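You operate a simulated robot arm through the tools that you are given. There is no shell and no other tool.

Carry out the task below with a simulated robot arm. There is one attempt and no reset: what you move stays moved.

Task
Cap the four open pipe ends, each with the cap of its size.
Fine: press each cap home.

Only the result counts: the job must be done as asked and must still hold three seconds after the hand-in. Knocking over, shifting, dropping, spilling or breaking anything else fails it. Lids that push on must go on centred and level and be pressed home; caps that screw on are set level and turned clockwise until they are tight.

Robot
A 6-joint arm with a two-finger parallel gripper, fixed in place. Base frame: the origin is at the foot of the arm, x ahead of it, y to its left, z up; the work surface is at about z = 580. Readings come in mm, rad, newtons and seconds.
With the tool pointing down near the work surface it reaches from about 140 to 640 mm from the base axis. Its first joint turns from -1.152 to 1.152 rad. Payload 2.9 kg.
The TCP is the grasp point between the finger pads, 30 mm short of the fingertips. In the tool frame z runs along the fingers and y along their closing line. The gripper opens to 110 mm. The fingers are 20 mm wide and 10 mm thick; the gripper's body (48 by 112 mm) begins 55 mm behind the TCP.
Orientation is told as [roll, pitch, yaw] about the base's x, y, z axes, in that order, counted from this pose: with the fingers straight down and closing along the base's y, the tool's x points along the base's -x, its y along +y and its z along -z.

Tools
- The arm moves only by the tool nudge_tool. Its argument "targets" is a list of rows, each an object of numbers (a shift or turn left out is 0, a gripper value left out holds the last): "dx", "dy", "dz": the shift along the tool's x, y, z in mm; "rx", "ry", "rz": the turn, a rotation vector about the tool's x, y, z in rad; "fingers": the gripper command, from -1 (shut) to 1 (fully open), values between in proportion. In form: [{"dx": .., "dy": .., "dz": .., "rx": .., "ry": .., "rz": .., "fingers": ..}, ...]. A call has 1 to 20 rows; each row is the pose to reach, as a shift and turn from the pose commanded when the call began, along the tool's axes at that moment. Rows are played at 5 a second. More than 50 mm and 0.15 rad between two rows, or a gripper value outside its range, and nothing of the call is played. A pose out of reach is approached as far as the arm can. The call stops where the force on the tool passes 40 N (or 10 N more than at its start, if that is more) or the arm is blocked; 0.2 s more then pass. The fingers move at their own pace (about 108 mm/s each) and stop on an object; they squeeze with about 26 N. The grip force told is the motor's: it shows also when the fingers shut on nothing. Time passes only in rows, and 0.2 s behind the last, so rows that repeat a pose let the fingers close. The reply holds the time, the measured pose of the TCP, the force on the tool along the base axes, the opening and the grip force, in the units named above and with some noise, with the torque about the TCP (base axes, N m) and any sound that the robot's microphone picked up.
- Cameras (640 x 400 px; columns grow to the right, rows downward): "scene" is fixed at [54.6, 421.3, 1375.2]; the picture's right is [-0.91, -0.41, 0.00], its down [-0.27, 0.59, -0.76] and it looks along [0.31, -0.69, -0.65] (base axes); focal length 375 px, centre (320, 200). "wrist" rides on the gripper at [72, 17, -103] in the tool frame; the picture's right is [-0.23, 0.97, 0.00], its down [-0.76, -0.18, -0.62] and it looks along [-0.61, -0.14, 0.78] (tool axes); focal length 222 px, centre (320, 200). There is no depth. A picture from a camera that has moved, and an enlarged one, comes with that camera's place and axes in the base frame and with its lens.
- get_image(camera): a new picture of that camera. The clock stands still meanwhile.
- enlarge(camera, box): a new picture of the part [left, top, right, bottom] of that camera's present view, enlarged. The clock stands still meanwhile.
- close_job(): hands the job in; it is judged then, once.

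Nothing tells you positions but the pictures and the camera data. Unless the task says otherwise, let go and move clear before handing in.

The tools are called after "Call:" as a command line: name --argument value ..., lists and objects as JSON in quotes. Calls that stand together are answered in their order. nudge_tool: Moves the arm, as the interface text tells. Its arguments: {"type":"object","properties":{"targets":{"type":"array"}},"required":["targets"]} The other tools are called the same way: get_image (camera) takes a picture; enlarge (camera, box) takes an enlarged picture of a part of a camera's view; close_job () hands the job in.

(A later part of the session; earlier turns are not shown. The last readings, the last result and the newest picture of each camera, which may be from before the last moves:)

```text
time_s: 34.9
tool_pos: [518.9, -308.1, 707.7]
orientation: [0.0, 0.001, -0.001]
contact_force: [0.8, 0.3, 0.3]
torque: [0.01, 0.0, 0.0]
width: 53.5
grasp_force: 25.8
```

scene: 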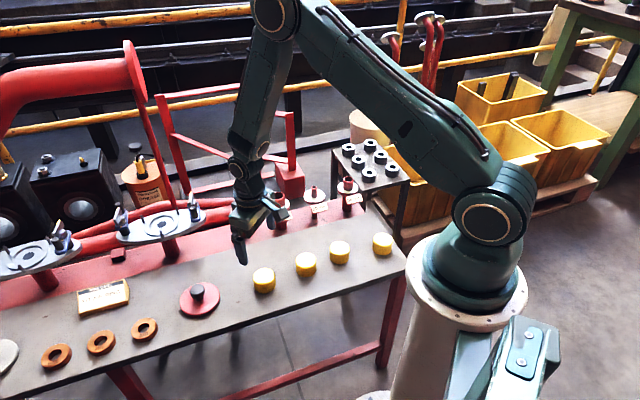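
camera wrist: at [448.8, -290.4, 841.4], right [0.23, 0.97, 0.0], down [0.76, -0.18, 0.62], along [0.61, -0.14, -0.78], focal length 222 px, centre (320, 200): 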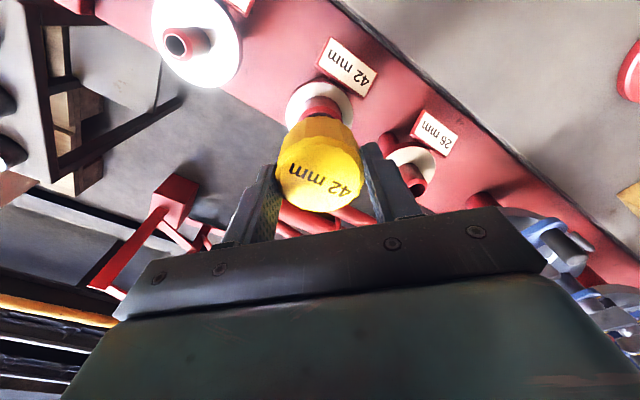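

The cap sits just above pipe 42 and needs +1 mm in x. I'll apply that and lower slowly onto the pipe.

Call:
nudge_tool --targets '[{"dx": -1.0, "dz": 0}, {"dx": -1.0, "dz": 2}, {"dx": -1.0, "dz": 4}, {"dx": -1.0, "dz": 4}]'

Call:
enlarge --camera "scene" --box '[240, 170, 320, 220]'

Call:
enlarge --camera "wrist" --box '[256, 80, 384, 160]'

```text
time_s: 35.9
tool_pos: [519.7, -307.7, 703.7]
orientation: [-0.001, 0.002, 0.0]
contact_force: [-0.5, -0.6, 0.0]
torque: [0.02, 0.01, -0.02]
width: 53.5
grasp_force: 25.6
```

```text
8.00 times, centred on (280, 195) of scene
camera zoom: at [54.6, 421.3, 1375.2], right [-0.91, -0.41, 0.0], down [-0.27, 0.59, -0.76], along [0.31, -0.69, -0.65], focal length 3002 px, centre (640, 240)
```

zoom: 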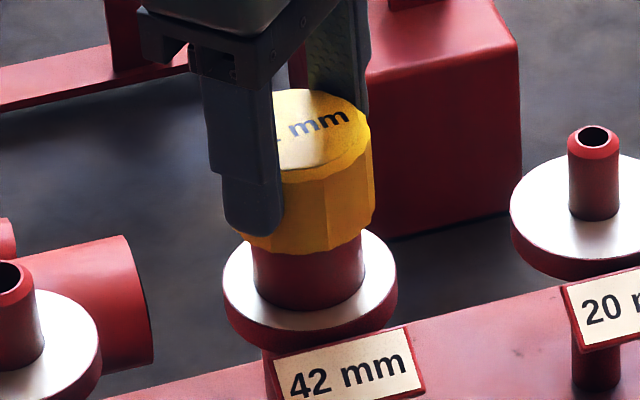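

```text
5.00 times, centred on (320, 120) of wrist
camera zoom: at [447.3, -290.1, 806.3], right [0.23, 0.97, 0.0], down [0.76, -0.18, 0.62], along [0.61, -0.14, -0.78], focal length 1111 px, centre (320, 600)
```

zoom: 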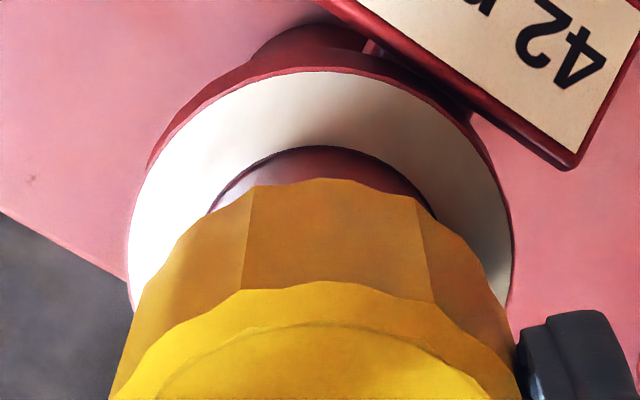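

The alignment is now within about 0.1 mm of target. Lowering further, step by step.

Call:
nudge_tool --targets '[{"dz": 1}, {"dz": 2}, {"dz": 3}, {"dz": 4}]'

Call:
nudge_tool --targets '[{"dz": 1}, {"dz": 2}, {"dz": 3}]'

Call:
enlarge --camera "scene" --box '[240, 170, 320, 220]'

Call:
enlarge --camera "wrist" --box '[256, 80, 384, 160]'

```text
time_s: 36.9
tool_pos: [520.1, -309.0, 698.7]
orientation: [-0.001, 0.002, 0.001]
contact_force: [0.1, 0.5, -0.3]
torque: [0.04, 0.03, 0.0]
width: 53.7
grasp_force: 26.3
```

```text
time_s: 37.7
tool_pos: [520.6, -308.1, 696.3]
orientation: [0.0, 0.001, 0.0]
contact_force: [-0.3, 0.1, -1.2]
torque: [-0.01, -0.02, 0.02]
width: 53.7
grasp_force: 26.3
```

```text
8.00 times, centred on (280, 195) of scene
camera zoom: at [54.6, 421.3, 1375.2], right [-0.91, -0.41, 0.0], down [-0.27, 0.59, -0.76], along [0.31, -0.69, -0.65], focal length 3002 px, centre (640, 240)
```

zoom: 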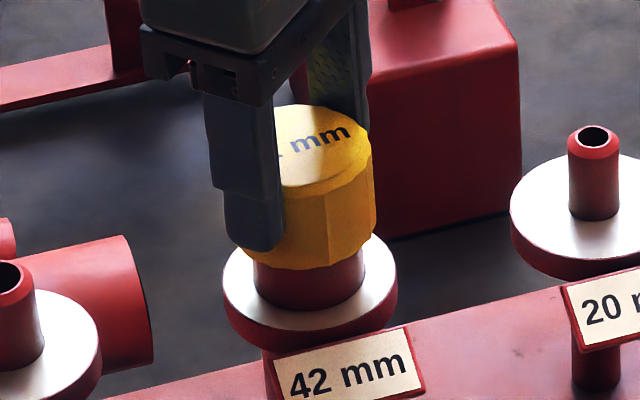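

```text
5.00 times, centred on (320, 120) of wrist
camera zoom: at [447.6, -290.5, 798.6], right [0.23, 0.97, 0.0], down [0.76, -0.18, 0.62], along [0.61, -0.14, -0.78], focal length 1111 px, centre (320, 600)
```

zoom: 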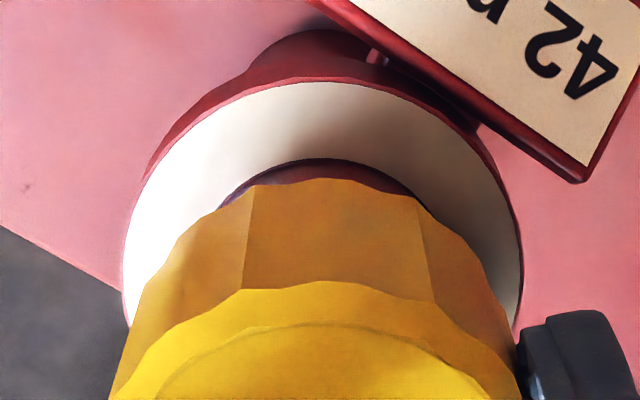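

No contact yet. Continuing down while watching the force.

Call:
nudge_tool --targets '[{"dz": 1}, {"dz": 2}, {"dz": 3}]'

Call:
nudge_tool --targets '[{"dz": 1}, {"dz": 2}, {"dz": 3}]'

Call:
enlarge --camera "wrist" --box '[256, 80, 384, 160]'

Call:
enlarge --camera "scene" --box '[240, 170, 320, 220]'

```text
time_s: 38.5
tool_pos: [520.1, -307.4, 692.5]
orientation: [0.0, 0.0, 0.0]
contact_force: [0.4, 0.2, -0.6]
torque: [-0.02, -0.04, -0.01]
width: 53.2
grasp_force: 26.6
```

```text
time_s: 39.3
tool_pos: [520.1, -308.7, 688.9]
orientation: [0.0, 0.003, 0.0]
contact_force: [-0.5, -0.2, -0.4]
torque: [-0.01, 0.02, 0.02]
width: 53.4
grasp_force: 26.1
```

```text
5.00 times, centred on (320, 120) of wrist
camera zoom: at [447.7, -290.7, 792.2], right [0.23, 0.97, 0.0], down [0.76, -0.18, 0.62], along [0.61, -0.14, -0.78], focal length 1111 px, centre (320, 600)
```

zoom: 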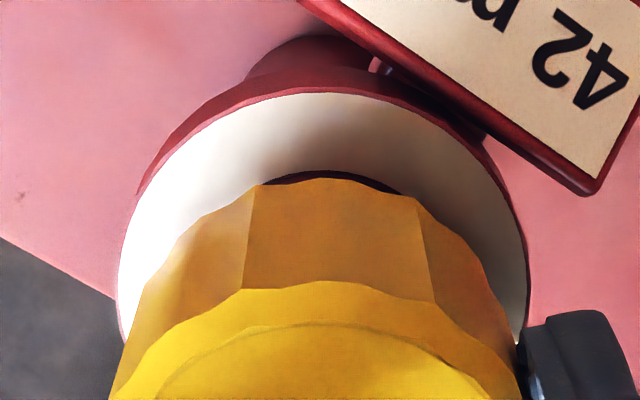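

```text
8.00 times, centred on (280, 195) of scene
camera zoom: at [54.6, 421.3, 1375.2], right [-0.91, -0.41, 0.0], down [-0.27, 0.59, -0.76], along [0.31, -0.69, -0.65], focal length 3002 px, centre (640, 240)
```

zoom: 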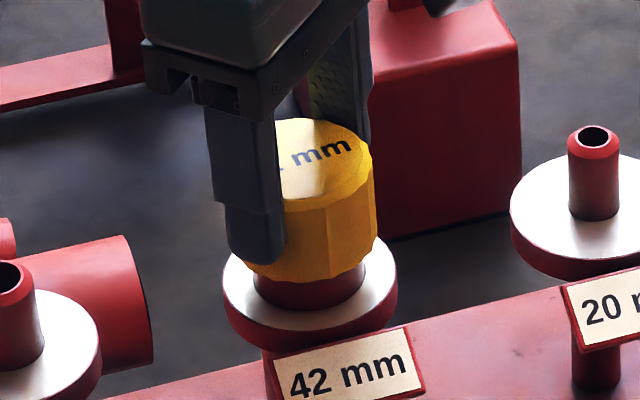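

The cap is sliding over the pipe freely. Continuing down until it meets resistance.

Call:
nudge_tool --targets '[{"dz": 1}, {"dz": 2}, {"dz": 3}, {"dz": 4}, {"dz": 5}, {"dz": 6}]'

Call:
nudge_tool --targets '[{"dz": 1}, {"dz": 2}, {"dz": 3}, {"dz": 4}]'

Call:
enlarge --camera "scene" --box '[240, 170, 320, 220]'

```text
time_s: 40.7
tool_pos: [520.7, -308.1, 682.9]
orientation: [0.001, 0.0, 0.0]
contact_force: [0.4, -0.1, -0.3]
torque: [0.02, 0.04, 0.0]
width: 53.4
grasp_force: 26.0
```

```text
time_s: 41.7
tool_pos: [519.3, -306.9, 680.2]
orientation: [0.001, 0.002, 0.0]
contact_force: [0.7, -0.8, -0.2]
torque: [0.01, 0.01, 0.04]
width: 53.8
grasp_force: 26.4
```

```text
8.00 times, centred on (280, 195) of scene
camera zoom: at [54.6, 421.3, 1375.2], right [-0.91, -0.41, 0.0], down [-0.27, 0.59, -0.76], along [0.31, -0.69, -0.65], focal length 3002 px, centre (640, 240)
```

zoom: 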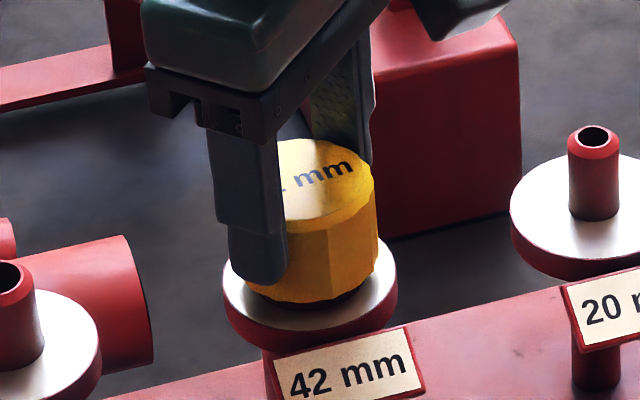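

The cap is nearing the flange with little force. Continuing.

Call:
nudge_tool --targets '[{"dz": 1}, {"dz": 2}, {"dz": 3}, {"dz": 4}]'

Call:
enlarge --camera "scene" --box '[240, 170, 320, 220]'

Call:
enlarge --camera "wrist" --box '[256, 80, 384, 160]'

```text
time_s: 42.7
tool_pos: [520.2, -308.5, 676.2]
orientation: [0.001, 0.001, 0.003]
contact_force: [0.0, -0.3, 0.2]
torque: [0.0, -0.01, 0.0]
width: 53.5
grasp_force: 25.6
```

```text
8.00 times, centred on (280, 195) of scene
camera zoom: at [54.6, 421.3, 1375.2], right [-0.91, -0.41, 0.0], down [-0.27, 0.59, -0.76], along [0.31, -0.69, -0.65], focal length 3002 px, centre (640, 240)
```

zoom: 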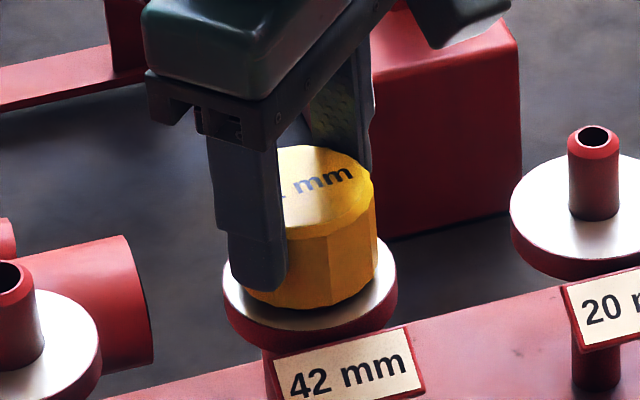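

```text
5.00 times, centred on (320, 120) of wrist
camera zoom: at [448.0, -290.7, 779.0], right [0.23, 0.97, 0.0], down [0.76, -0.18, 0.62], along [0.61, -0.14, -0.78], focal length 1111 px, centre (320, 600)
```

zoom: 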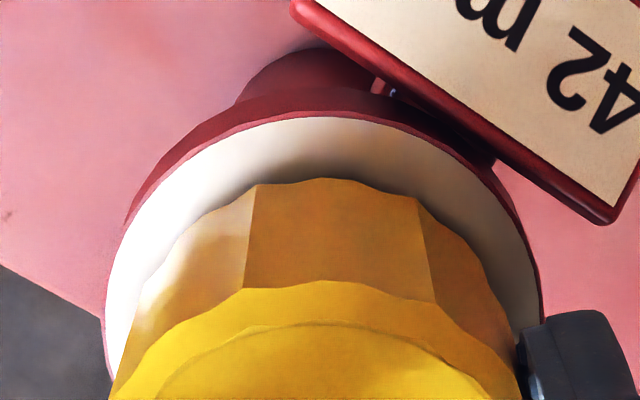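

Call:
nudge_tool --targets '[{"dz": 1}, {"dz": 2}, {"dz": 3}]'

Call:
nudge_tool --targets '[{"dz": 1}, {"dz": 2}, {"dz": 3}]'

Call:
enlarge --camera "scene" --box '[240, 170, 320, 220]'

Call:
enlarge --camera "wrist" --box '[256, 80, 384, 160]'

```text
time_s: 43.5
tool_pos: [519.9, -307.5, 675.8]
orientation: [0.003, 0.004, 0.001]
contact_force: [-13.4, 5.8, 22.3]
torque: [0.08, 0.43, 0.13]
width: 54.0
grasp_force: 25.4
heard: snap
```

```text
time_s: 44.3
tool_pos: [521.0, -307.4, 671.5]
orientation: [-0.001, -0.002, 0.003]
contact_force: [-4.2, 8.5, 23.5]
torque: [0.42, 0.2, 0.12]
width: 53.5
grasp_force: 26.3
```

```text
8.00 times, centred on (280, 195) of scene
camera zoom: at [54.1, 421.6, 1375.1], right [-0.91, -0.41, 0.0], down [-0.27, 0.59, -0.76], along [0.31, -0.69, -0.65], focal length 3002 px, centre (640, 240)
```

zoom: 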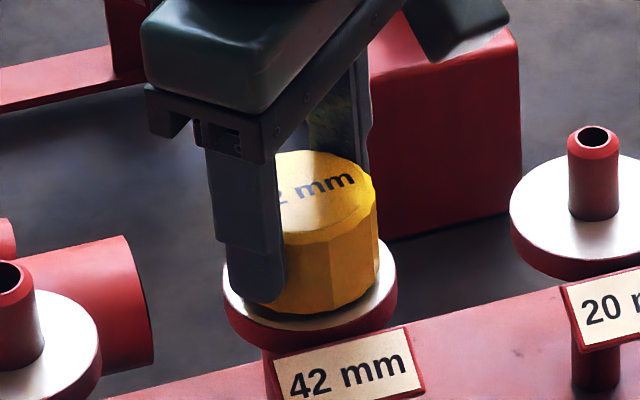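

```text
5.00 times, centred on (320, 120) of wrist
camera zoom: at [448.5, -290.2, 773.4], right [0.23, 0.97, 0.0], down [0.76, -0.18, 0.62], along [0.61, -0.14, -0.78], focal length 1111 px, centre (320, 600)
```

zoom: 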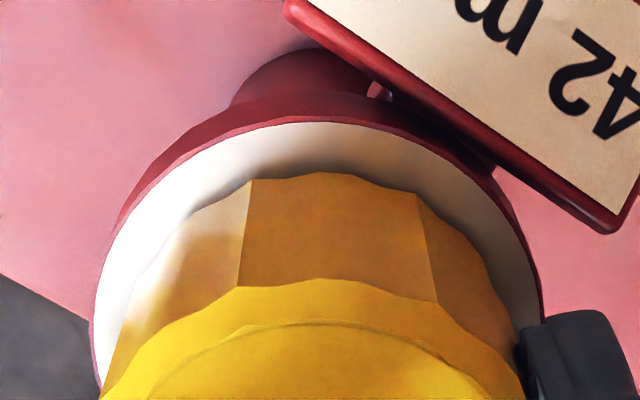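

I heard a snap, and the cap now resists with about 23 N. I'll release, rise, shut the fingers and press the centre of the cap top to be sure it is home.

Call:
nudge_tool --targets '[{"dz": -0.5}, {"dz": -0.5, "fingers": 0.5}, {"dz": -0.5, "fingers": 0.5}, {"dz": -0.5, "fingers": 0.5}]'

Call:
nudge_tool --targets '[{"dz": -10}, {"dz": -25}, {"dz": -45}, {"dz": -60}, {"dz": -60, "fingers": -1}, {"dz": -60, "fingers": -1}, {"dz": -60, "fingers": -1}]'

Call:
enlarge --camera "wrist" --box '[256, 80, 384, 160]'

Call:
enlarge --camera "scene" --box '[240, 170, 320, 220]'

```text
time_s: 45.3
tool_pos: [520.6, -308.1, 670.5]
orientation: [0.0, 0.001, -0.001]
contact_force: [0.9, 0.4, -0.6]
torque: [-0.01, -0.03, 0.04]
width: 82.2
grasp_force: 0.0
```

```text
time_s: 46.9
tool_pos: [520.9, -307.0, 730.9]
orientation: [0.001, 0.002, 0.001]
contact_force: [-0.4, -0.4, 0.1]
torque: [0.0, 0.0, -0.03]
width: 0.0
grasp_force: 25.9
```

```text
5.00 times, centred on (320, 120) of wrist
camera zoom: at [447.4, -290.8, 832.9], right [0.23, 0.97, 0.0], down [0.76, -0.18, 0.62], along [0.61, -0.14, -0.78], focal length 1111 px, centre (320, 600)
```

zoom: 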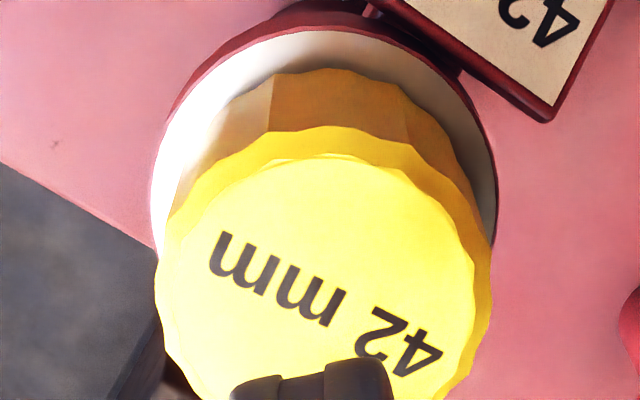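

```text
8.00 times, centred on (280, 195) of scene
camera zoom: at [54.6, 421.3, 1375.2], right [-0.91, -0.41, 0.0], down [-0.27, 0.59, -0.76], along [0.31, -0.69, -0.65], focal length 3002 px, centre (640, 240)
```

zoom: 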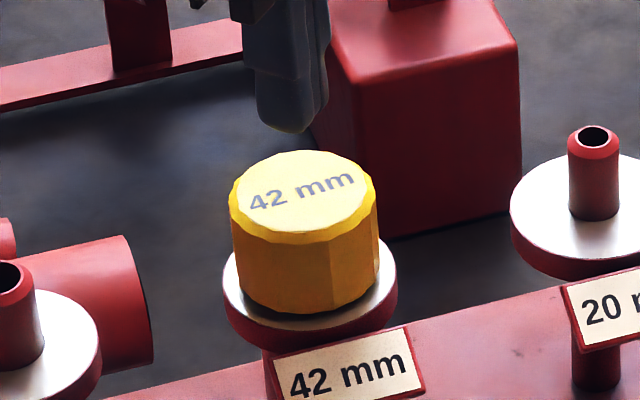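

The cap sits level on the pipe. Pressing the centre of the top with the closed tips.

Call:
nudge_tool --targets '[{"dz": 12}, {"dz": 24}, {"dz": 31}, {"dz": 33}, {"dz": 34}]'

Call:
nudge_tool --targets '[{"dz": 1}, {"dz": 2}, {"dz": 3}, {"dz": 4}, {"dz": 5}]'

Call:
get_image --camera "wrist"

```text
time_s: 48.1
tool_pos: [519.8, -307.3, 696.1]
orientation: [0.0, 0.002, 0.0]
contact_force: [-4.2, 1.4, 7.7]
torque: [0.11, 0.12, -0.02]
width: 0.3
grasp_force: 25.6
```

```text
time_s: 48.9
tool_pos: [520.9, -308.3, 696.9]
orientation: [0.002, 0.0, 0.0]
contact_force: [-4.6, 3.4, 10.4]
torque: [0.09, 0.14, 0.0]
width: 0.0
grasp_force: 26.6
stopped in row 3: the force on the tool passed its limit at 42 N (the readings are from after the stop); the commanded pose is now the measured one
```

```text
taken
camera wrist: at [448.3, -290.6, 799.5], right [0.23, 0.97, 0.0], down [0.76, -0.18, 0.62], along [0.6, -0.14, -0.78], focal length 222 px, centre (320, 200)
```

wrist: 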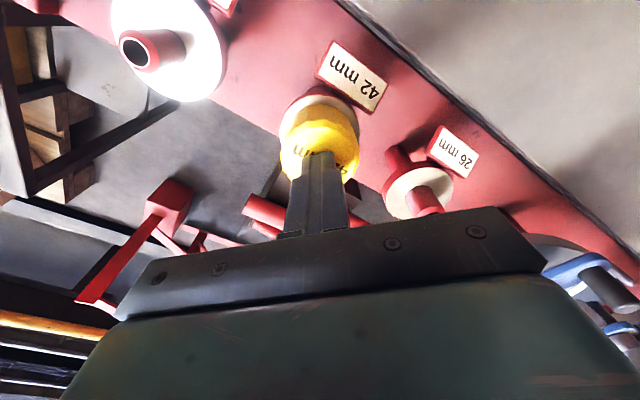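

The top held firm at 42 N with no more travel, so the 42 cap looks home. Now for the 20 cap: I'll lift, open and hover over it to measure.

Call:
nudge_tool --targets '[{"dz": -15}, {"dz": -40, "fingers": 1}, {"dx": 30, "dy": 28, "dz": -40, "fingers": 1}, {"dx": 62, "dy": 57, "dz": -40}, {"dx": 94, "dy": 86, "dz": -40}, {"dx": 126, "dy": 116, "dz": -40}, {"dx": 154, "dy": 141, "dz": -40}, {"dx": 168, "dy": 154, "dz": -40}, {"dx": 168, "dy": 154, "dz": -10}, {"dx": 168, "dy": 154, "dz": 11}, {"dx": 168, "dy": 154, "dz": 11}, {"dx": 168, "dy": 154, "dz": 11}]'

Call:
enlarge --camera "wrist" --box '[256, 80, 384, 160]'

Call:
enlarge --camera "scene" --box '[240, 170, 320, 220]'

```text
time_s: 51.5
tool_pos: [351.8, -152.9, 683.8]
orientation: [0.002, 0.0, 0.0]
contact_force: [-0.3, -0.1, 0.1]
torque: [-0.02, 0.01, 0.02]
width: 110.2
grasp_force: 0.1
```

```text
5.00 times, centred on (320, 120) of wrist
camera zoom: at [279.1, -135.6, 787.4], right [0.23, 0.97, 0.0], down [0.76, -0.18, 0.62], along [0.61, -0.14, -0.78], focal length 1111 px, centre (320, 600)
```

zoom: 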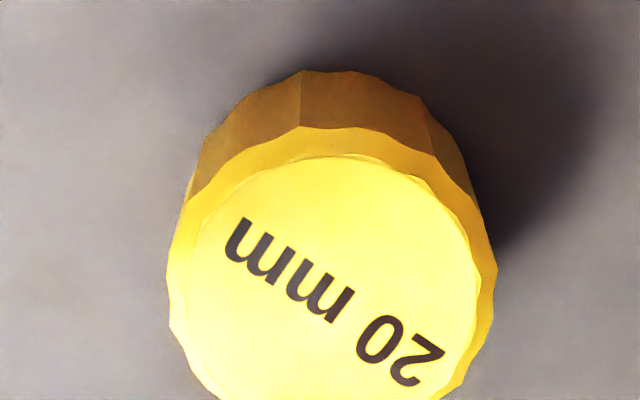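

```text
8.00 times, centred on (280, 195) of scene
camera zoom: at [54.6, 421.3, 1375.2], right [-0.91, -0.41, 0.0], down [-0.27, 0.59, -0.76], along [0.31, -0.69, -0.65], focal length 3002 px, centre (640, 240)
```

zoom: 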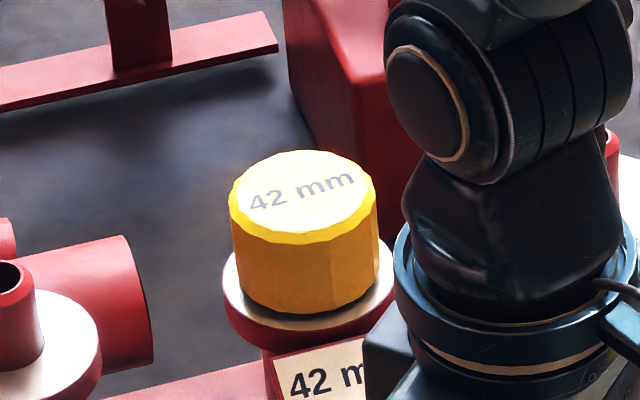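

The 42 cap is unchanged after pressing, so it is seated. The 20 cap is at (353.0, -151.1). I'll align, descend and grip.

Call:
nudge_tool --targets '[{"dx": -1.9, "dy": 1.5, "dz": 10}, {"dx": -1.9, "dy": 1.5, "dz": 30}, {"dx": -1.9, "dy": 1.5, "dz": 48}, {"dx": -1.9, "dy": 1.5, "dz": 57}, {"dx": -1.9, "dy": 1.5, "dz": 60}, {"dx": -1.9, "dy": 1.5, "dz": 60}]'

Call:
enlarge --camera "wrist" --box '[200, 80, 440, 230]'

```text
time_s: 52.9
tool_pos: [353.3, -152.1, 624.9]
orientation: [0.0, 0.003, 0.0]
contact_force: [0.0, -0.2, 0.2]
torque: [0.03, 0.02, 0.01]
width: 110.0
grasp_force: 0.0
```

```text
2.67 times, centred on (320, 155) of wrist
camera zoom: at [281.4, -135.0, 728.0], right [0.23, 0.97, 0.0], down [0.76, -0.18, 0.62], along [0.61, -0.14, -0.78], focal length 592 px, centre (320, 320)
```

zoom: 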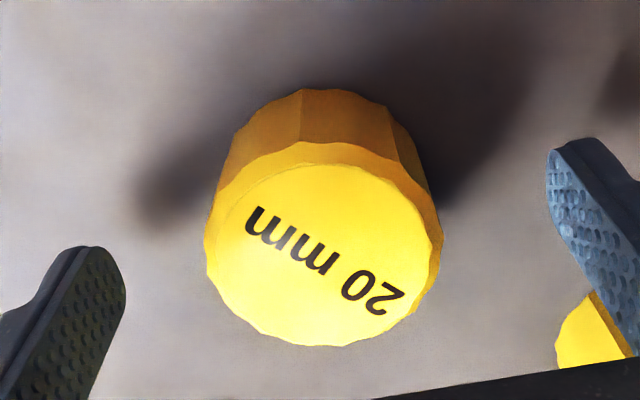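

Call:
nudge_tool --targets '[{"dy": 0.7, "dz": 1}, {"dy": 0.7, "dz": 1, "fingers": -1}, {"dy": 0.7, "dz": 1, "fingers": -1}, {"dy": 0.7, "dz": 1, "fingers": -1}, {"dy": 0.7, "dz": 1, "fingers": -1}]'

Call:
enlarge --camera "wrist" --box '[200, 80, 440, 230]'

```text
time_s: 54.1
tool_pos: [354.3, -151.6, 625.7]
orientation: [0.002, 0.001, 0.001]
contact_force: [0.4, -0.6, 0.9]
torque: [-0.01, -0.01, 0.01]
width: 52.9
grasp_force: 25.8
```

```text
2.67 times, centred on (320, 155) of wrist
camera zoom: at [281.8, -134.6, 727.2], right [0.23, 0.97, 0.0], down [0.76, -0.18, 0.62], along [0.61, -0.14, -0.78], focal length 592 px, centre (320, 320)
```

zoom: 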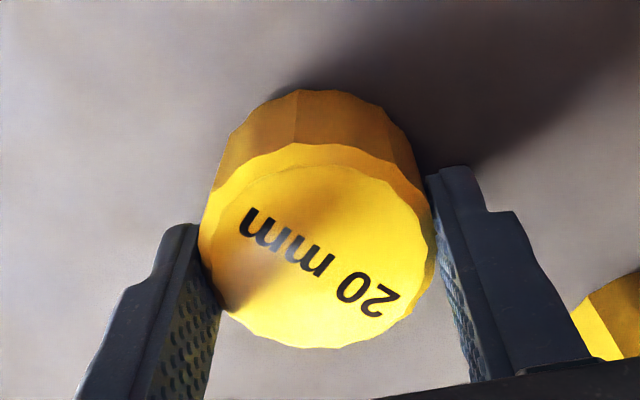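

The grip on the 20 cap measures 52.9 mm. I'll lift and carry it over pipe 20.

Call:
nudge_tool --targets '[{"dz": -10}, {"dz": -30}, {"dz": -60}, {"dz": -90}, {"dz": -116}, {"dx": -9, "dy": -25, "dz": -116}, {"dx": -22, "dy": -60, "dz": -116}, {"dx": -37, "dy": -102, "dz": -116}, {"dx": -52, "dy": -144, "dz": -116}, {"dx": -67, "dy": -186, "dz": -116}, {"dx": -78, "dy": -216, "dz": -116}, {"dx": -84, "dy": -232, "dz": -116}, {"dx": -85.6, "dy": -237, "dz": -116}, {"dx": -85.6, "dy": -237, "dz": -105}, {"dx": -85.6, "dy": -237, "dz": -100}, {"dx": -85.6, "dy": -237, "dz": -100}]'

Call:
enlarge --camera "wrist" --box '[200, 60, 440, 210]'

Call:
enlarge --camera "scene" --box '[276, 165, 356, 215]'

```text
time_s: 57.5
tool_pos: [440.3, -389.6, 724.0]
orientation: [-0.002, 0.0, -0.001]
contact_force: [0.1, -0.8, -0.6]
torque: [0.01, 0.01, -0.01]
width: 53.1
grasp_force: 26.5
```

```text
2.67 times, centred on (320, 135) of wrist
camera zoom: at [368.2, -371.8, 826.9], right [0.23, 0.97, 0.0], down [0.76, -0.18, 0.62], along [0.61, -0.14, -0.78], focal length 592 px, centre (320, 373)
```

zoom: 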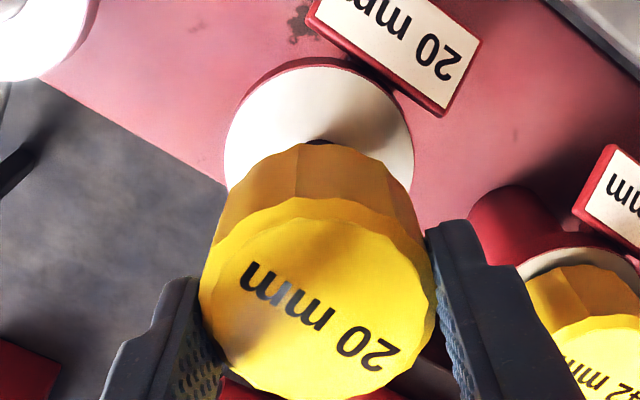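

```text
8.00 times, centred on (316, 190) of scene
camera zoom: at [54.6, 421.3, 1375.2], right [-0.91, -0.41, 0.0], down [-0.27, 0.59, -0.76], along [0.31, -0.69, -0.65], focal length 3002 px, centre (352, 280)
```

zoom: 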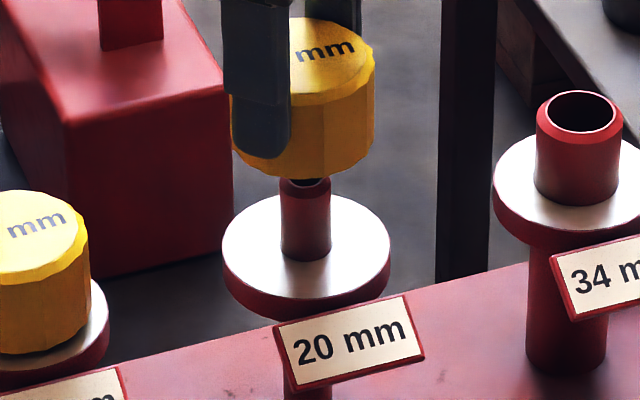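

There is a 0.8 mm offset in x. I'll correct it and descend close to the rim.

Call:
nudge_tool --targets '[{"dx": 0.8, "dy": 0.2, "dz": 5}, {"dx": 0.8, "dy": 0.2, "dz": 12}, {"dx": 0.8, "dy": 0.2, "dz": 19}, {"dx": 0.8, "dy": 0.2, "dz": 19}]'

Call:
enlarge --camera "wrist" --box '[200, 60, 440, 210]'

Call:
enlarge --camera "scene" --box '[276, 165, 356, 215]'

```text
time_s: 58.5
tool_pos: [439.2, -388.2, 705.3]
orientation: [0.0, 0.001, 0.001]
contact_force: [0.7, 0.0, -1.3]
torque: [0.01, 0.0, 0.0]
width: 52.7
grasp_force: 26.3
```

```text
2.67 times, centred on (320, 135) of wrist
camera zoom: at [367.1, -371.1, 807.5], right [0.23, 0.97, 0.0], down [0.76, -0.18, 0.62], along [0.61, -0.14, -0.78], focal length 592 px, centre (320, 373)
```

zoom: 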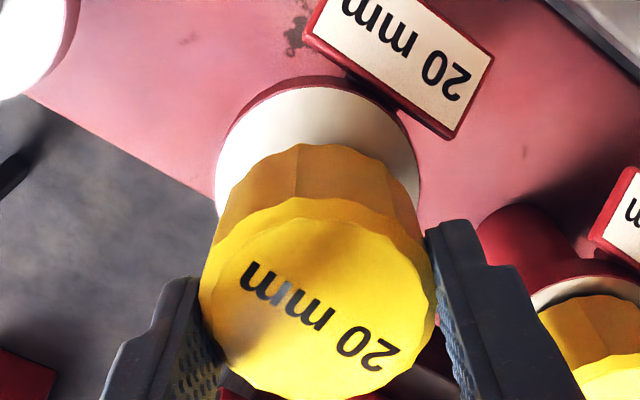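

```text
8.00 times, centred on (316, 190) of scene
camera zoom: at [54.6, 421.3, 1375.2], right [-0.91, -0.41, 0.0], down [-0.27, 0.59, -0.76], along [0.31, -0.69, -0.65], focal length 3002 px, centre (352, 280)
```

zoom: 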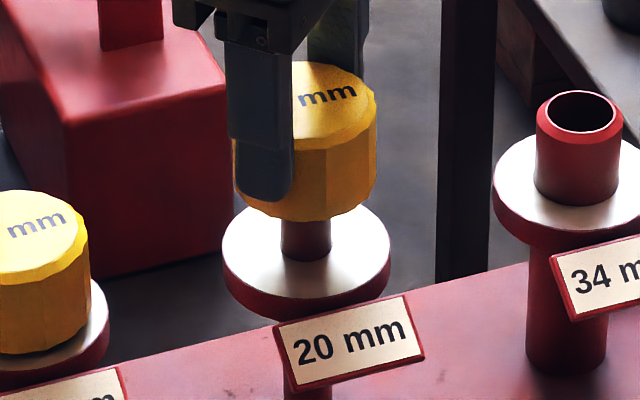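

Call:
nudge_tool --targets '[{"dx": -0.3, "dy": -0.5, "dz": 1}, {"dx": -0.3, "dy": -0.5, "dz": 2}, {"dx": -0.3, "dy": -0.5, "dz": 3}, {"dx": -0.3, "dy": -0.5, "dz": 4}, {"dx": -0.3, "dy": -0.5, "dz": 5}, {"dx": -0.3, "dy": -0.5, "dz": 5}]'

Call:
enlarge --camera "wrist" --box '[200, 60, 440, 210]'

```text
time_s: 59.9
tool_pos: [438.7, -388.2, 701.7]
orientation: [0.002, 0.003, 0.0]
contact_force: [0.6, 0.5, -0.7]
torque: [0.01, 0.0, 0.0]
width: 52.5
grasp_force: 25.5
```

```text
2.67 times, centred on (320, 135) of wrist
camera zoom: at [367.1, -371.0, 802.7], right [0.23, 0.97, 0.0], down [0.76, -0.18, 0.62], along [0.61, -0.14, -0.78], focal length 592 px, centre (320, 373)
```

zoom: 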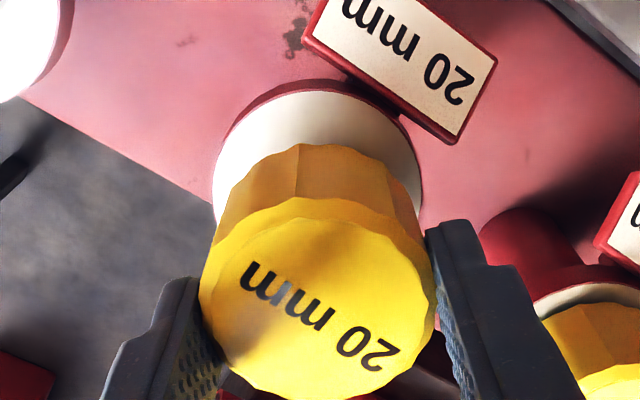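

Call:
nudge_tool --targets '[{"dx": -0.4, "dy": -0.8, "dz": 0}, {"dx": -0.4, "dy": -0.8, "dz": 1}, {"dx": -0.4, "dy": -0.8, "dz": 2}, {"dx": -0.4, "dy": -0.8, "dz": 2}]'

Call:
enlarge --camera "wrist" --box '[200, 60, 440, 210]'

```text
time_s: 60.9
tool_pos: [442.1, -389.9, 699.5]
orientation: [-0.001, 0.002, 0.002]
contact_force: [-0.6, -0.4, -0.1]
torque: [0.0, -0.01, -0.06]
width: 52.7
grasp_force: 26.0
```

```text
2.67 times, centred on (320, 135) of wrist
camera zoom: at [368.1, -372.6, 800.6], right [0.23, 0.97, 0.0], down [0.76, -0.18, 0.62], along [0.61, -0.14, -0.78], focal length 592 px, centre (320, 373)
```

zoom: 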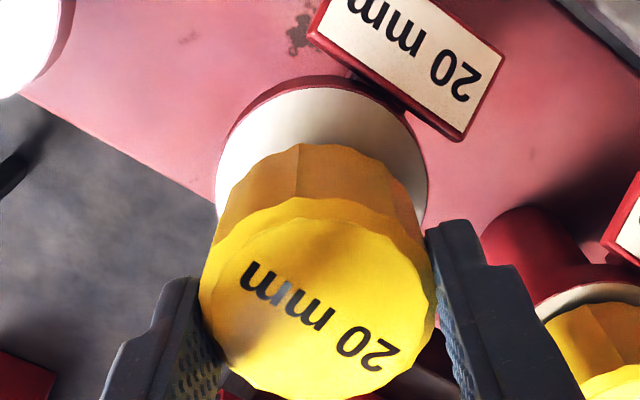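

Call:
nudge_tool --targets '[{"dx": 0.5, "dy": 0.7}, {"dx": 0.5, "dy": 0.7}, {"dx": 0.5, "dy": 0.7}]'

Call:
enlarge --camera "wrist" --box '[200, 60, 440, 210]'

Call:
nudge_tool --targets '[{"dx": 0}]'

Call:
enlarge --camera "wrist" --box '[200, 60, 440, 210]'

```text
time_s: 61.7
tool_pos: [438.8, -389.0, 697.7]
orientation: [0.003, 0.004, 0.0]
contact_force: [0.5, 0.2, -0.2]
torque: [-0.03, 0.0, -0.02]
width: 52.7
grasp_force: 25.8
```

```text
2.67 times, centred on (320, 135) of wrist
camera zoom: at [367.5, -372.0, 800.3], right [0.23, 0.97, 0.0], down [0.76, -0.18, 0.62], along [0.61, -0.14, -0.78], focal length 592 px, centre (320, 373)
```

zoom: 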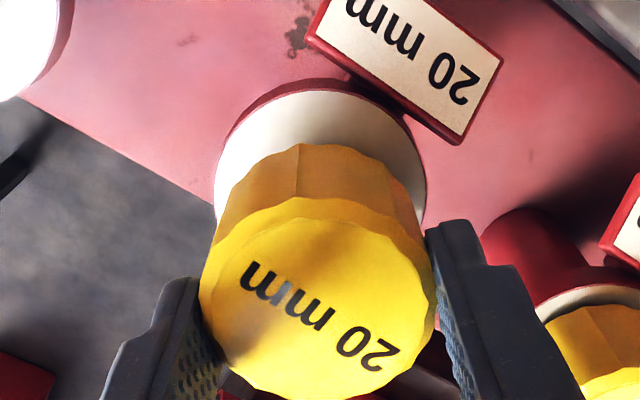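

```text
time_s: 62.1
tool_pos: [440.1, -389.9, 697.2]
orientation: [0.003, 0.001, 0.0]
contact_force: [0.4, 0.7, 0.3]
torque: [0.03, 0.02, 0.01]
width: 53.0
grasp_force: 25.9
```

```text
2.67 times, centred on (320, 135) of wrist
camera zoom: at [367.5, -372.0, 800.3], right [0.23, 0.97, 0.0], down [0.76, -0.18, 0.62], along [0.61, -0.14, -0.78], focal length 592 px, centre (320, 373)
```

zoom: 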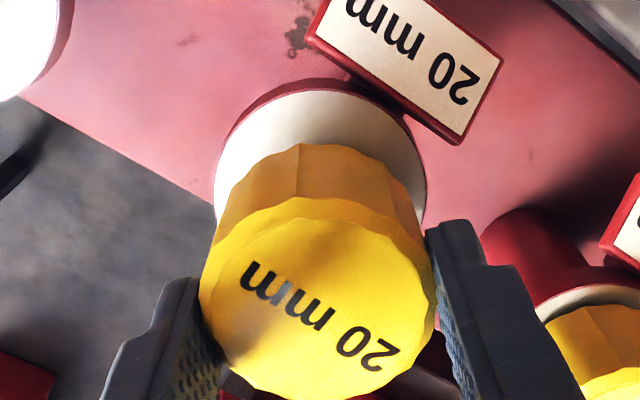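

The error is now only about 0.4 mm. Lowering onto pipe 20.

Call:
nudge_tool --targets '[{"dy": 0.3, "dz": 1}, {"dy": 0.3, "dz": 2}, {"dy": 0.3, "dz": 3}, {"dy": 0.3, "dz": 4}, {"dy": 0.3, "dz": 5}]'

Call:
nudge_tool --targets '[{"dz": 1}, {"dz": 2}, {"dz": 3}, {"dz": 4}, {"dz": 5}]'

Call:
enlarge --camera "scene" --box '[276, 165, 356, 215]'

Call:
enlarge --camera "wrist" --box '[200, 60, 440, 210]'

```text
time_s: 63.3
tool_pos: [440.6, -388.2, 693.1]
orientation: [0.001, 0.002, -0.001]
contact_force: [0.5, -0.1, -0.4]
torque: [0.02, 0.0, 0.0]
width: 52.5
grasp_force: 26.2
```

```text
time_s: 64.5
tool_pos: [438.8, -389.1, 687.1]
orientation: [0.001, 0.002, 0.001]
contact_force: [0.0, 1.3, -1.2]
torque: [-0.02, 0.0, -0.01]
width: 52.7
grasp_force: 25.8
```

```text
8.00 times, centred on (316, 190) of scene
camera zoom: at [54.6, 421.3, 1375.2], right [-0.91, -0.41, 0.0], down [-0.27, 0.59, -0.76], along [0.31, -0.69, -0.65], focal length 3002 px, centre (352, 280)
```

zoom: 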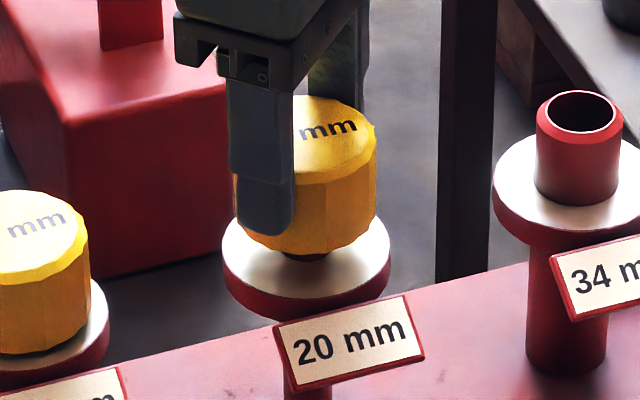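

```text
2.67 times, centred on (320, 135) of wrist
camera zoom: at [367.2, -371.6, 790.9], right [0.23, 0.97, 0.0], down [0.76, -0.18, 0.62], along [0.61, -0.14, -0.78], focal length 592 px, centre (320, 373)
```

zoom: 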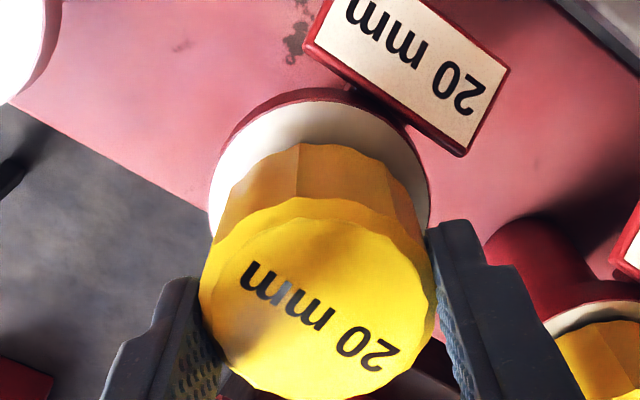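

It is sliding over freely. I'll continue down to the snap.

Call:
nudge_tool --targets '[{"dz": 1}, {"dz": 2}, {"dz": 3}, {"dz": 4}, {"dz": 5}, {"dz": 6}, {"dz": 7}, {"dz": 8}, {"dz": 9}, {"dz": 10}]'

Call:
enlarge --camera "wrist" --box '[200, 60, 440, 210]'

Call:
nudge_tool --targets '[{"dz": 1}, {"dz": 2}, {"dz": 3}, {"dz": 4}]'

Call:
nudge_tool --targets '[{"dz": 1}, {"dz": 2}]'

Call:
enlarge --camera "wrist" --box '[200, 60, 440, 210]'

```text
time_s: 66.7
tool_pos: [440.1, -388.5, 678.2]
orientation: [0.001, 0.001, 0.0]
contact_force: [0.2, -1.0, -0.6]
torque: [-0.04, 0.02, 0.02]
width: 53.0
grasp_force: 25.8
```

```text
2.67 times, centred on (320, 135) of wrist
camera zoom: at [366.7, -371.2, 780.9], right [0.23, 0.97, 0.0], down [0.76, -0.18, 0.62], along [0.61, -0.14, -0.78], focal length 592 px, centre (320, 373)
```

zoom: 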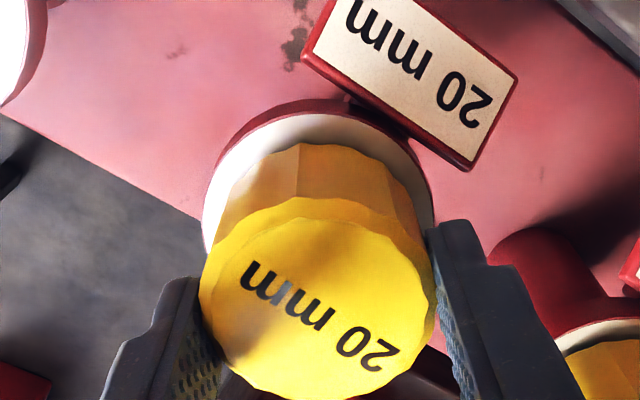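

```text
time_s: 67.7
tool_pos: [439.1, -388.3, 674.6]
orientation: [0.0, 0.002, 0.0]
contact_force: [-0.6, -0.8, -0.3]
torque: [0.0, 0.0, 0.0]
width: 52.5
grasp_force: 25.7
```

```text
time_s: 68.3
tool_pos: [439.7, -389.1, 673.7]
orientation: [0.002, 0.002, 0.003]
contact_force: [-9.3, 8.0, 25.0]
torque: [0.26, 0.21, 0.11]
width: 52.8
grasp_force: 25.5
heard: snap
```

```text
2.67 times, centred on (320, 135) of wrist
camera zoom: at [367.4, -371.6, 776.4], right [0.23, 0.97, 0.0], down [0.76, -0.18, 0.62], along [0.61, -0.14, -0.78], focal length 592 px, centre (320, 373)
```

zoom: 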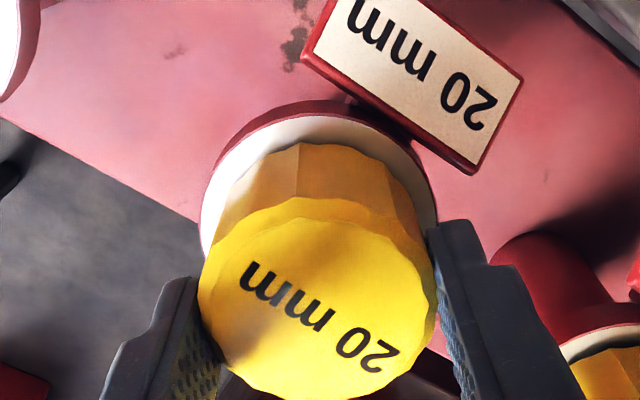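

Snap heard at the same height as the first cap. I'll release, rise, and press the top to confirm.

Call:
nudge_tool --targets '[{"dz": -1.5}, {"dz": -1.5, "fingers": 0.5}, {"dz": -1.5, "fingers": 0.5}, {"dz": -1.5, "fingers": 0.5}]'

Call:
nudge_tool --targets '[{"dz": -10}, {"dz": -25}, {"dz": -45}, {"dz": -58}, {"dz": -58, "fingers": -1}, {"dz": -58, "fingers": -1}, {"dz": -58, "fingers": -1}, {"dz": -45}, {"dz": -30}, {"dz": -26}]'

Call:
nudge_tool --targets '[{"dz": 1}, {"dz": 2}, {"dz": 3}, {"dz": 4}, {"dz": 5}, {"dz": 6}]'

Call:
get_image --camera "wrist"

```text
time_s: 69.3
tool_pos: [440.5, -389.3, 672.8]
orientation: [0.003, 0.001, 0.0]
contact_force: [-1.0, 0.3, 0.6]
torque: [0.03, -0.02, 0.03]
width: 82.4
grasp_force: 0.0
```

```text
time_s: 71.5
tool_pos: [440.0, -387.7, 698.1]
orientation: [0.001, 0.002, 0.0]
contact_force: [0.2, -0.4, -0.3]
torque: [-0.03, -0.02, -0.01]
width: 0.0
grasp_force: 25.9
```

```text
time_s: 72.8
tool_pos: [440.6, -390.1, 697.0]
orientation: [0.002, 0.002, 0.001]
contact_force: [-2.2, 3.8, 7.6]
torque: [0.13, 0.09, -0.01]
width: 0.0
grasp_force: 25.4
stopped in row 6: the force on the tool passed its limit at 43 N (the readings are from after the stop); the commanded pose is now the measured one
```

```text
taken
camera wrist: at [367.7, -372.1, 799.6], right [0.23, 0.97, 0.0], down [0.76, -0.18, 0.62], along [0.61, -0.14, -0.78], focal length 222 px, centre (320, 200)
```

wrist: 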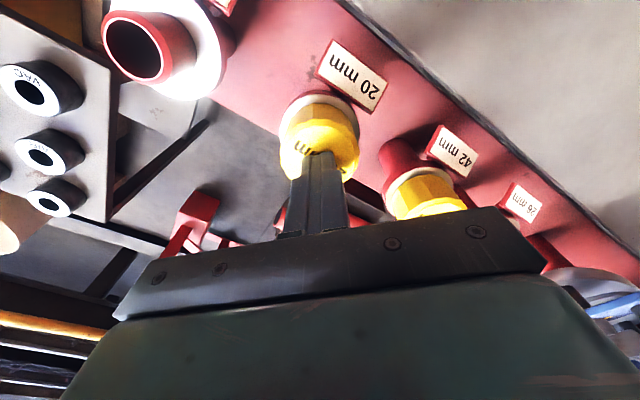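

The 20 cap top is at the same 666.6 and firm. Next is the 34 cap.

Call:
nudge_tool --targets '[{"dz": -15}, {"dz": -40, "fingers": 1}, {"dx": 1, "dy": 25, "dz": -40, "fingers": 1}, {"dx": 3, "dy": 65, "dz": -40}, {"dx": 4, "dy": 110, "dz": -40}, {"dx": 6, "dy": 155, "dz": -40}, {"dx": 8, "dy": 200, "dz": -40}, {"dx": 10, "dy": 245, "dz": -40}, {"dx": 12, "dy": 288, "dz": -40}, {"dx": 13, "dy": 318, "dz": -40}, {"dx": 13, "dy": 328.6, "dz": -25}, {"dx": 13, "dy": 328.6, "dz": 0}, {"dx": 13, "dy": 328.6, "dz": 11}, {"dx": 13, "dy": 328.6, "dz": 11}, {"dx": 13, "dy": 328.6, "dz": 11}]'

Call:
enlarge --camera "wrist" --box '[256, 80, 384, 160]'

Call:
enlarge --camera "scene" --box '[240, 160, 368, 240]'

```text
time_s: 76.0
tool_pos: [427.9, -60.3, 686.1]
orientation: [0.003, 0.002, 0.003]
contact_force: [0.7, -0.5, 0.3]
torque: [0.01, 0.02, 0.01]
width: 110.1
grasp_force: 0.1
```

```text
5.00 times, centred on (320, 120) of wrist
camera zoom: at [354.7, -43.6, 789.5], right [0.23, 0.97, 0.0], down [0.76, -0.18, 0.62], along [0.61, -0.14, -0.78], focal length 1111 px, centre (320, 600)
```

zoom: 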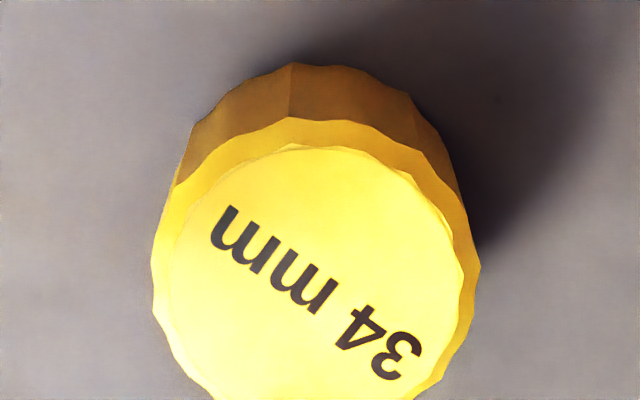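

```text
5.00 times, centred on (304, 200) of scene
camera zoom: at [54.6, 421.3, 1375.2], right [-0.91, -0.41, 0.0], down [-0.27, 0.59, -0.76], along [0.31, -0.69, -0.65], focal length 1877 px, centre (400, 200)
```

zoom: 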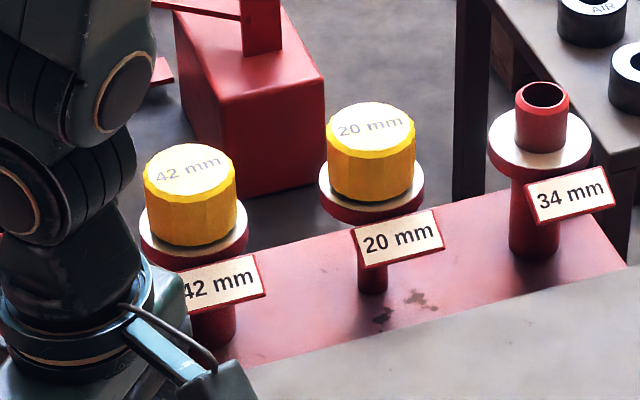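

Caps 42 and 20 look well seated. The 34 cap is at (427.3, -61.5); I'll align, descend and grip.

Call:
nudge_tool --targets '[{"dx": -0.6, "dy": -0.9, "dz": 12}, {"dx": -0.6, "dy": -0.9, "dz": 32}, {"dx": -0.6, "dy": -0.9, "dz": 50}, {"dx": -0.6, "dy": -0.9, "dz": 59}, {"dx": -0.6, "dy": -0.9, "dz": 62.3}, {"dx": -0.6, "dy": -0.9, "dz": 62.3}]'

Call:
enlarge --camera "wrist" --box '[200, 80, 440, 230]'

Call:
nudge_tool --targets '[{"fingers": -1}, {"fingers": -1}, {"fingers": -1}, {"fingers": -1}]'

Call:
enlarge --camera "wrist" --box '[200, 80, 440, 230]'

```text
time_s: 77.5
tool_pos: [428.1, -60.5, 623.6]
orientation: [0.001, 0.003, 0.002]
contact_force: [0.0, 0.0, -0.2]
torque: [0.01, 0.0, 0.05]
width: 110.2
grasp_force: 0.0
```

```text
2.67 times, centred on (320, 155) of wrist
camera zoom: at [355.4, -44.4, 726.4], right [0.23, 0.97, 0.0], down [0.76, -0.18, 0.62], along [0.61, -0.14, -0.78], focal length 592 px, centre (320, 320)
```

zoom: 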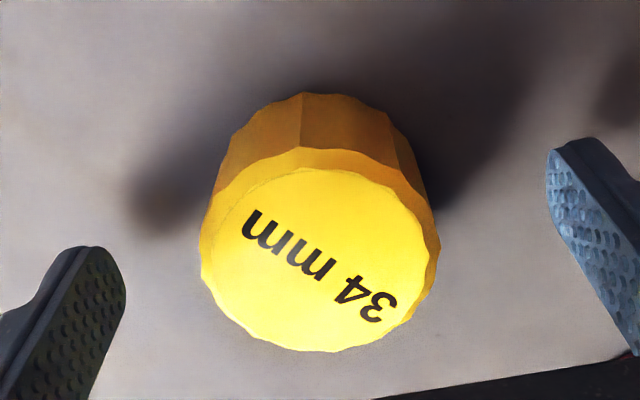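

```text
time_s: 78.5
tool_pos: [427.8, -60.8, 623.7]
orientation: [0.003, -0.001, 0.002]
contact_force: [0.3, -0.1, -0.6]
torque: [-0.01, 0.01, 0.05]
width: 53.0
grasp_force: 25.8
```

```text
2.67 times, centred on (320, 155) of wrist
camera zoom: at [355.3, -44.3, 726.5], right [0.23, 0.97, 0.0], down [0.76, -0.18, 0.62], along [0.61, -0.14, -0.78], focal length 592 px, centre (320, 320)
```

zoom: 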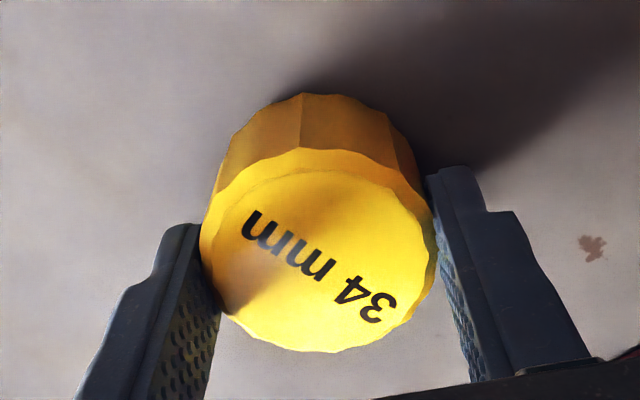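

The 34 cap is gripped and centred. I'll lift and carry it to pipe 34.

Call:
nudge_tool --targets '[{"dz": -10}, {"dz": -30}, {"dz": -60}, {"dz": -90}, {"dz": -116}, {"dx": 4, "dy": -24, "dz": -116}, {"dx": 11, "dy": -62, "dz": -116}, {"dx": 18, "dy": -106, "dz": -116}, {"dx": 26, "dy": -150, "dz": -116}, {"dx": 34, "dy": -194, "dz": -116}, {"dx": 41, "dy": -238, "dz": -116}, {"dx": 49, "dy": -282, "dz": -116}, {"dx": 56, "dy": -326, "dz": -116}, {"dx": 63, "dy": -366, "dz": -116}, {"dx": 68, "dy": -395, "dz": -116}, {"dx": 70, "dy": -408.6, "dz": -116}, {"dx": 70, "dy": -408.6, "dz": -110}, {"dx": 70, "dy": -408.6, "dz": -102}, {"dx": 70, "dy": -408.6, "dz": -102}]'

Call:
enlarge --camera "wrist" --box '[200, 60, 440, 210]'

Call:
enlarge --camera "scene" --box '[300, 150, 396, 210]'

```text
time_s: 82.5
tool_pos: [356.5, -469.8, 724.7]
orientation: [0.003, 0.001, 0.002]
contact_force: [0.3, -0.2, -0.2]
torque: [0.0, -0.02, -0.01]
width: 52.7
grasp_force: 26.1
```

```text
2.67 times, centred on (320, 135) of wrist
camera zoom: at [284.3, -453.9, 827.7], right [0.23, 0.97, 0.0], down [0.76, -0.18, 0.62], along [0.61, -0.14, -0.78], focal length 592 px, centre (320, 373)
```

zoom: 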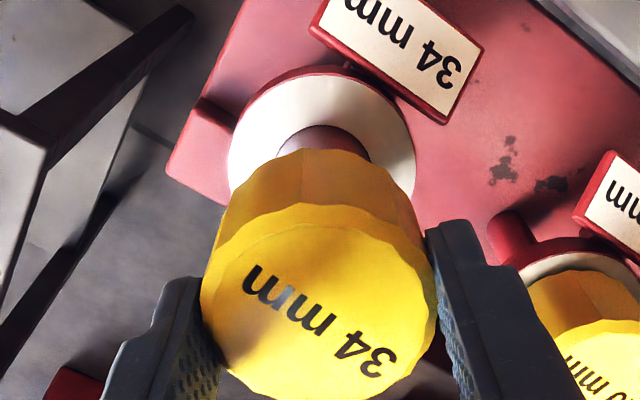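

```text
6.67 times, centred on (348, 180) of scene
camera zoom: at [54.6, 421.3, 1375.2], right [-0.91, -0.41, 0.0], down [-0.27, 0.59, -0.76], along [0.31, -0.69, -0.65], focal length 2502 px, centre (133, 333)
```

zoom: 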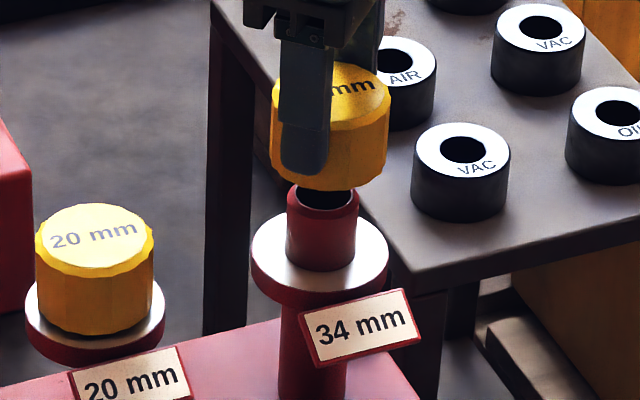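

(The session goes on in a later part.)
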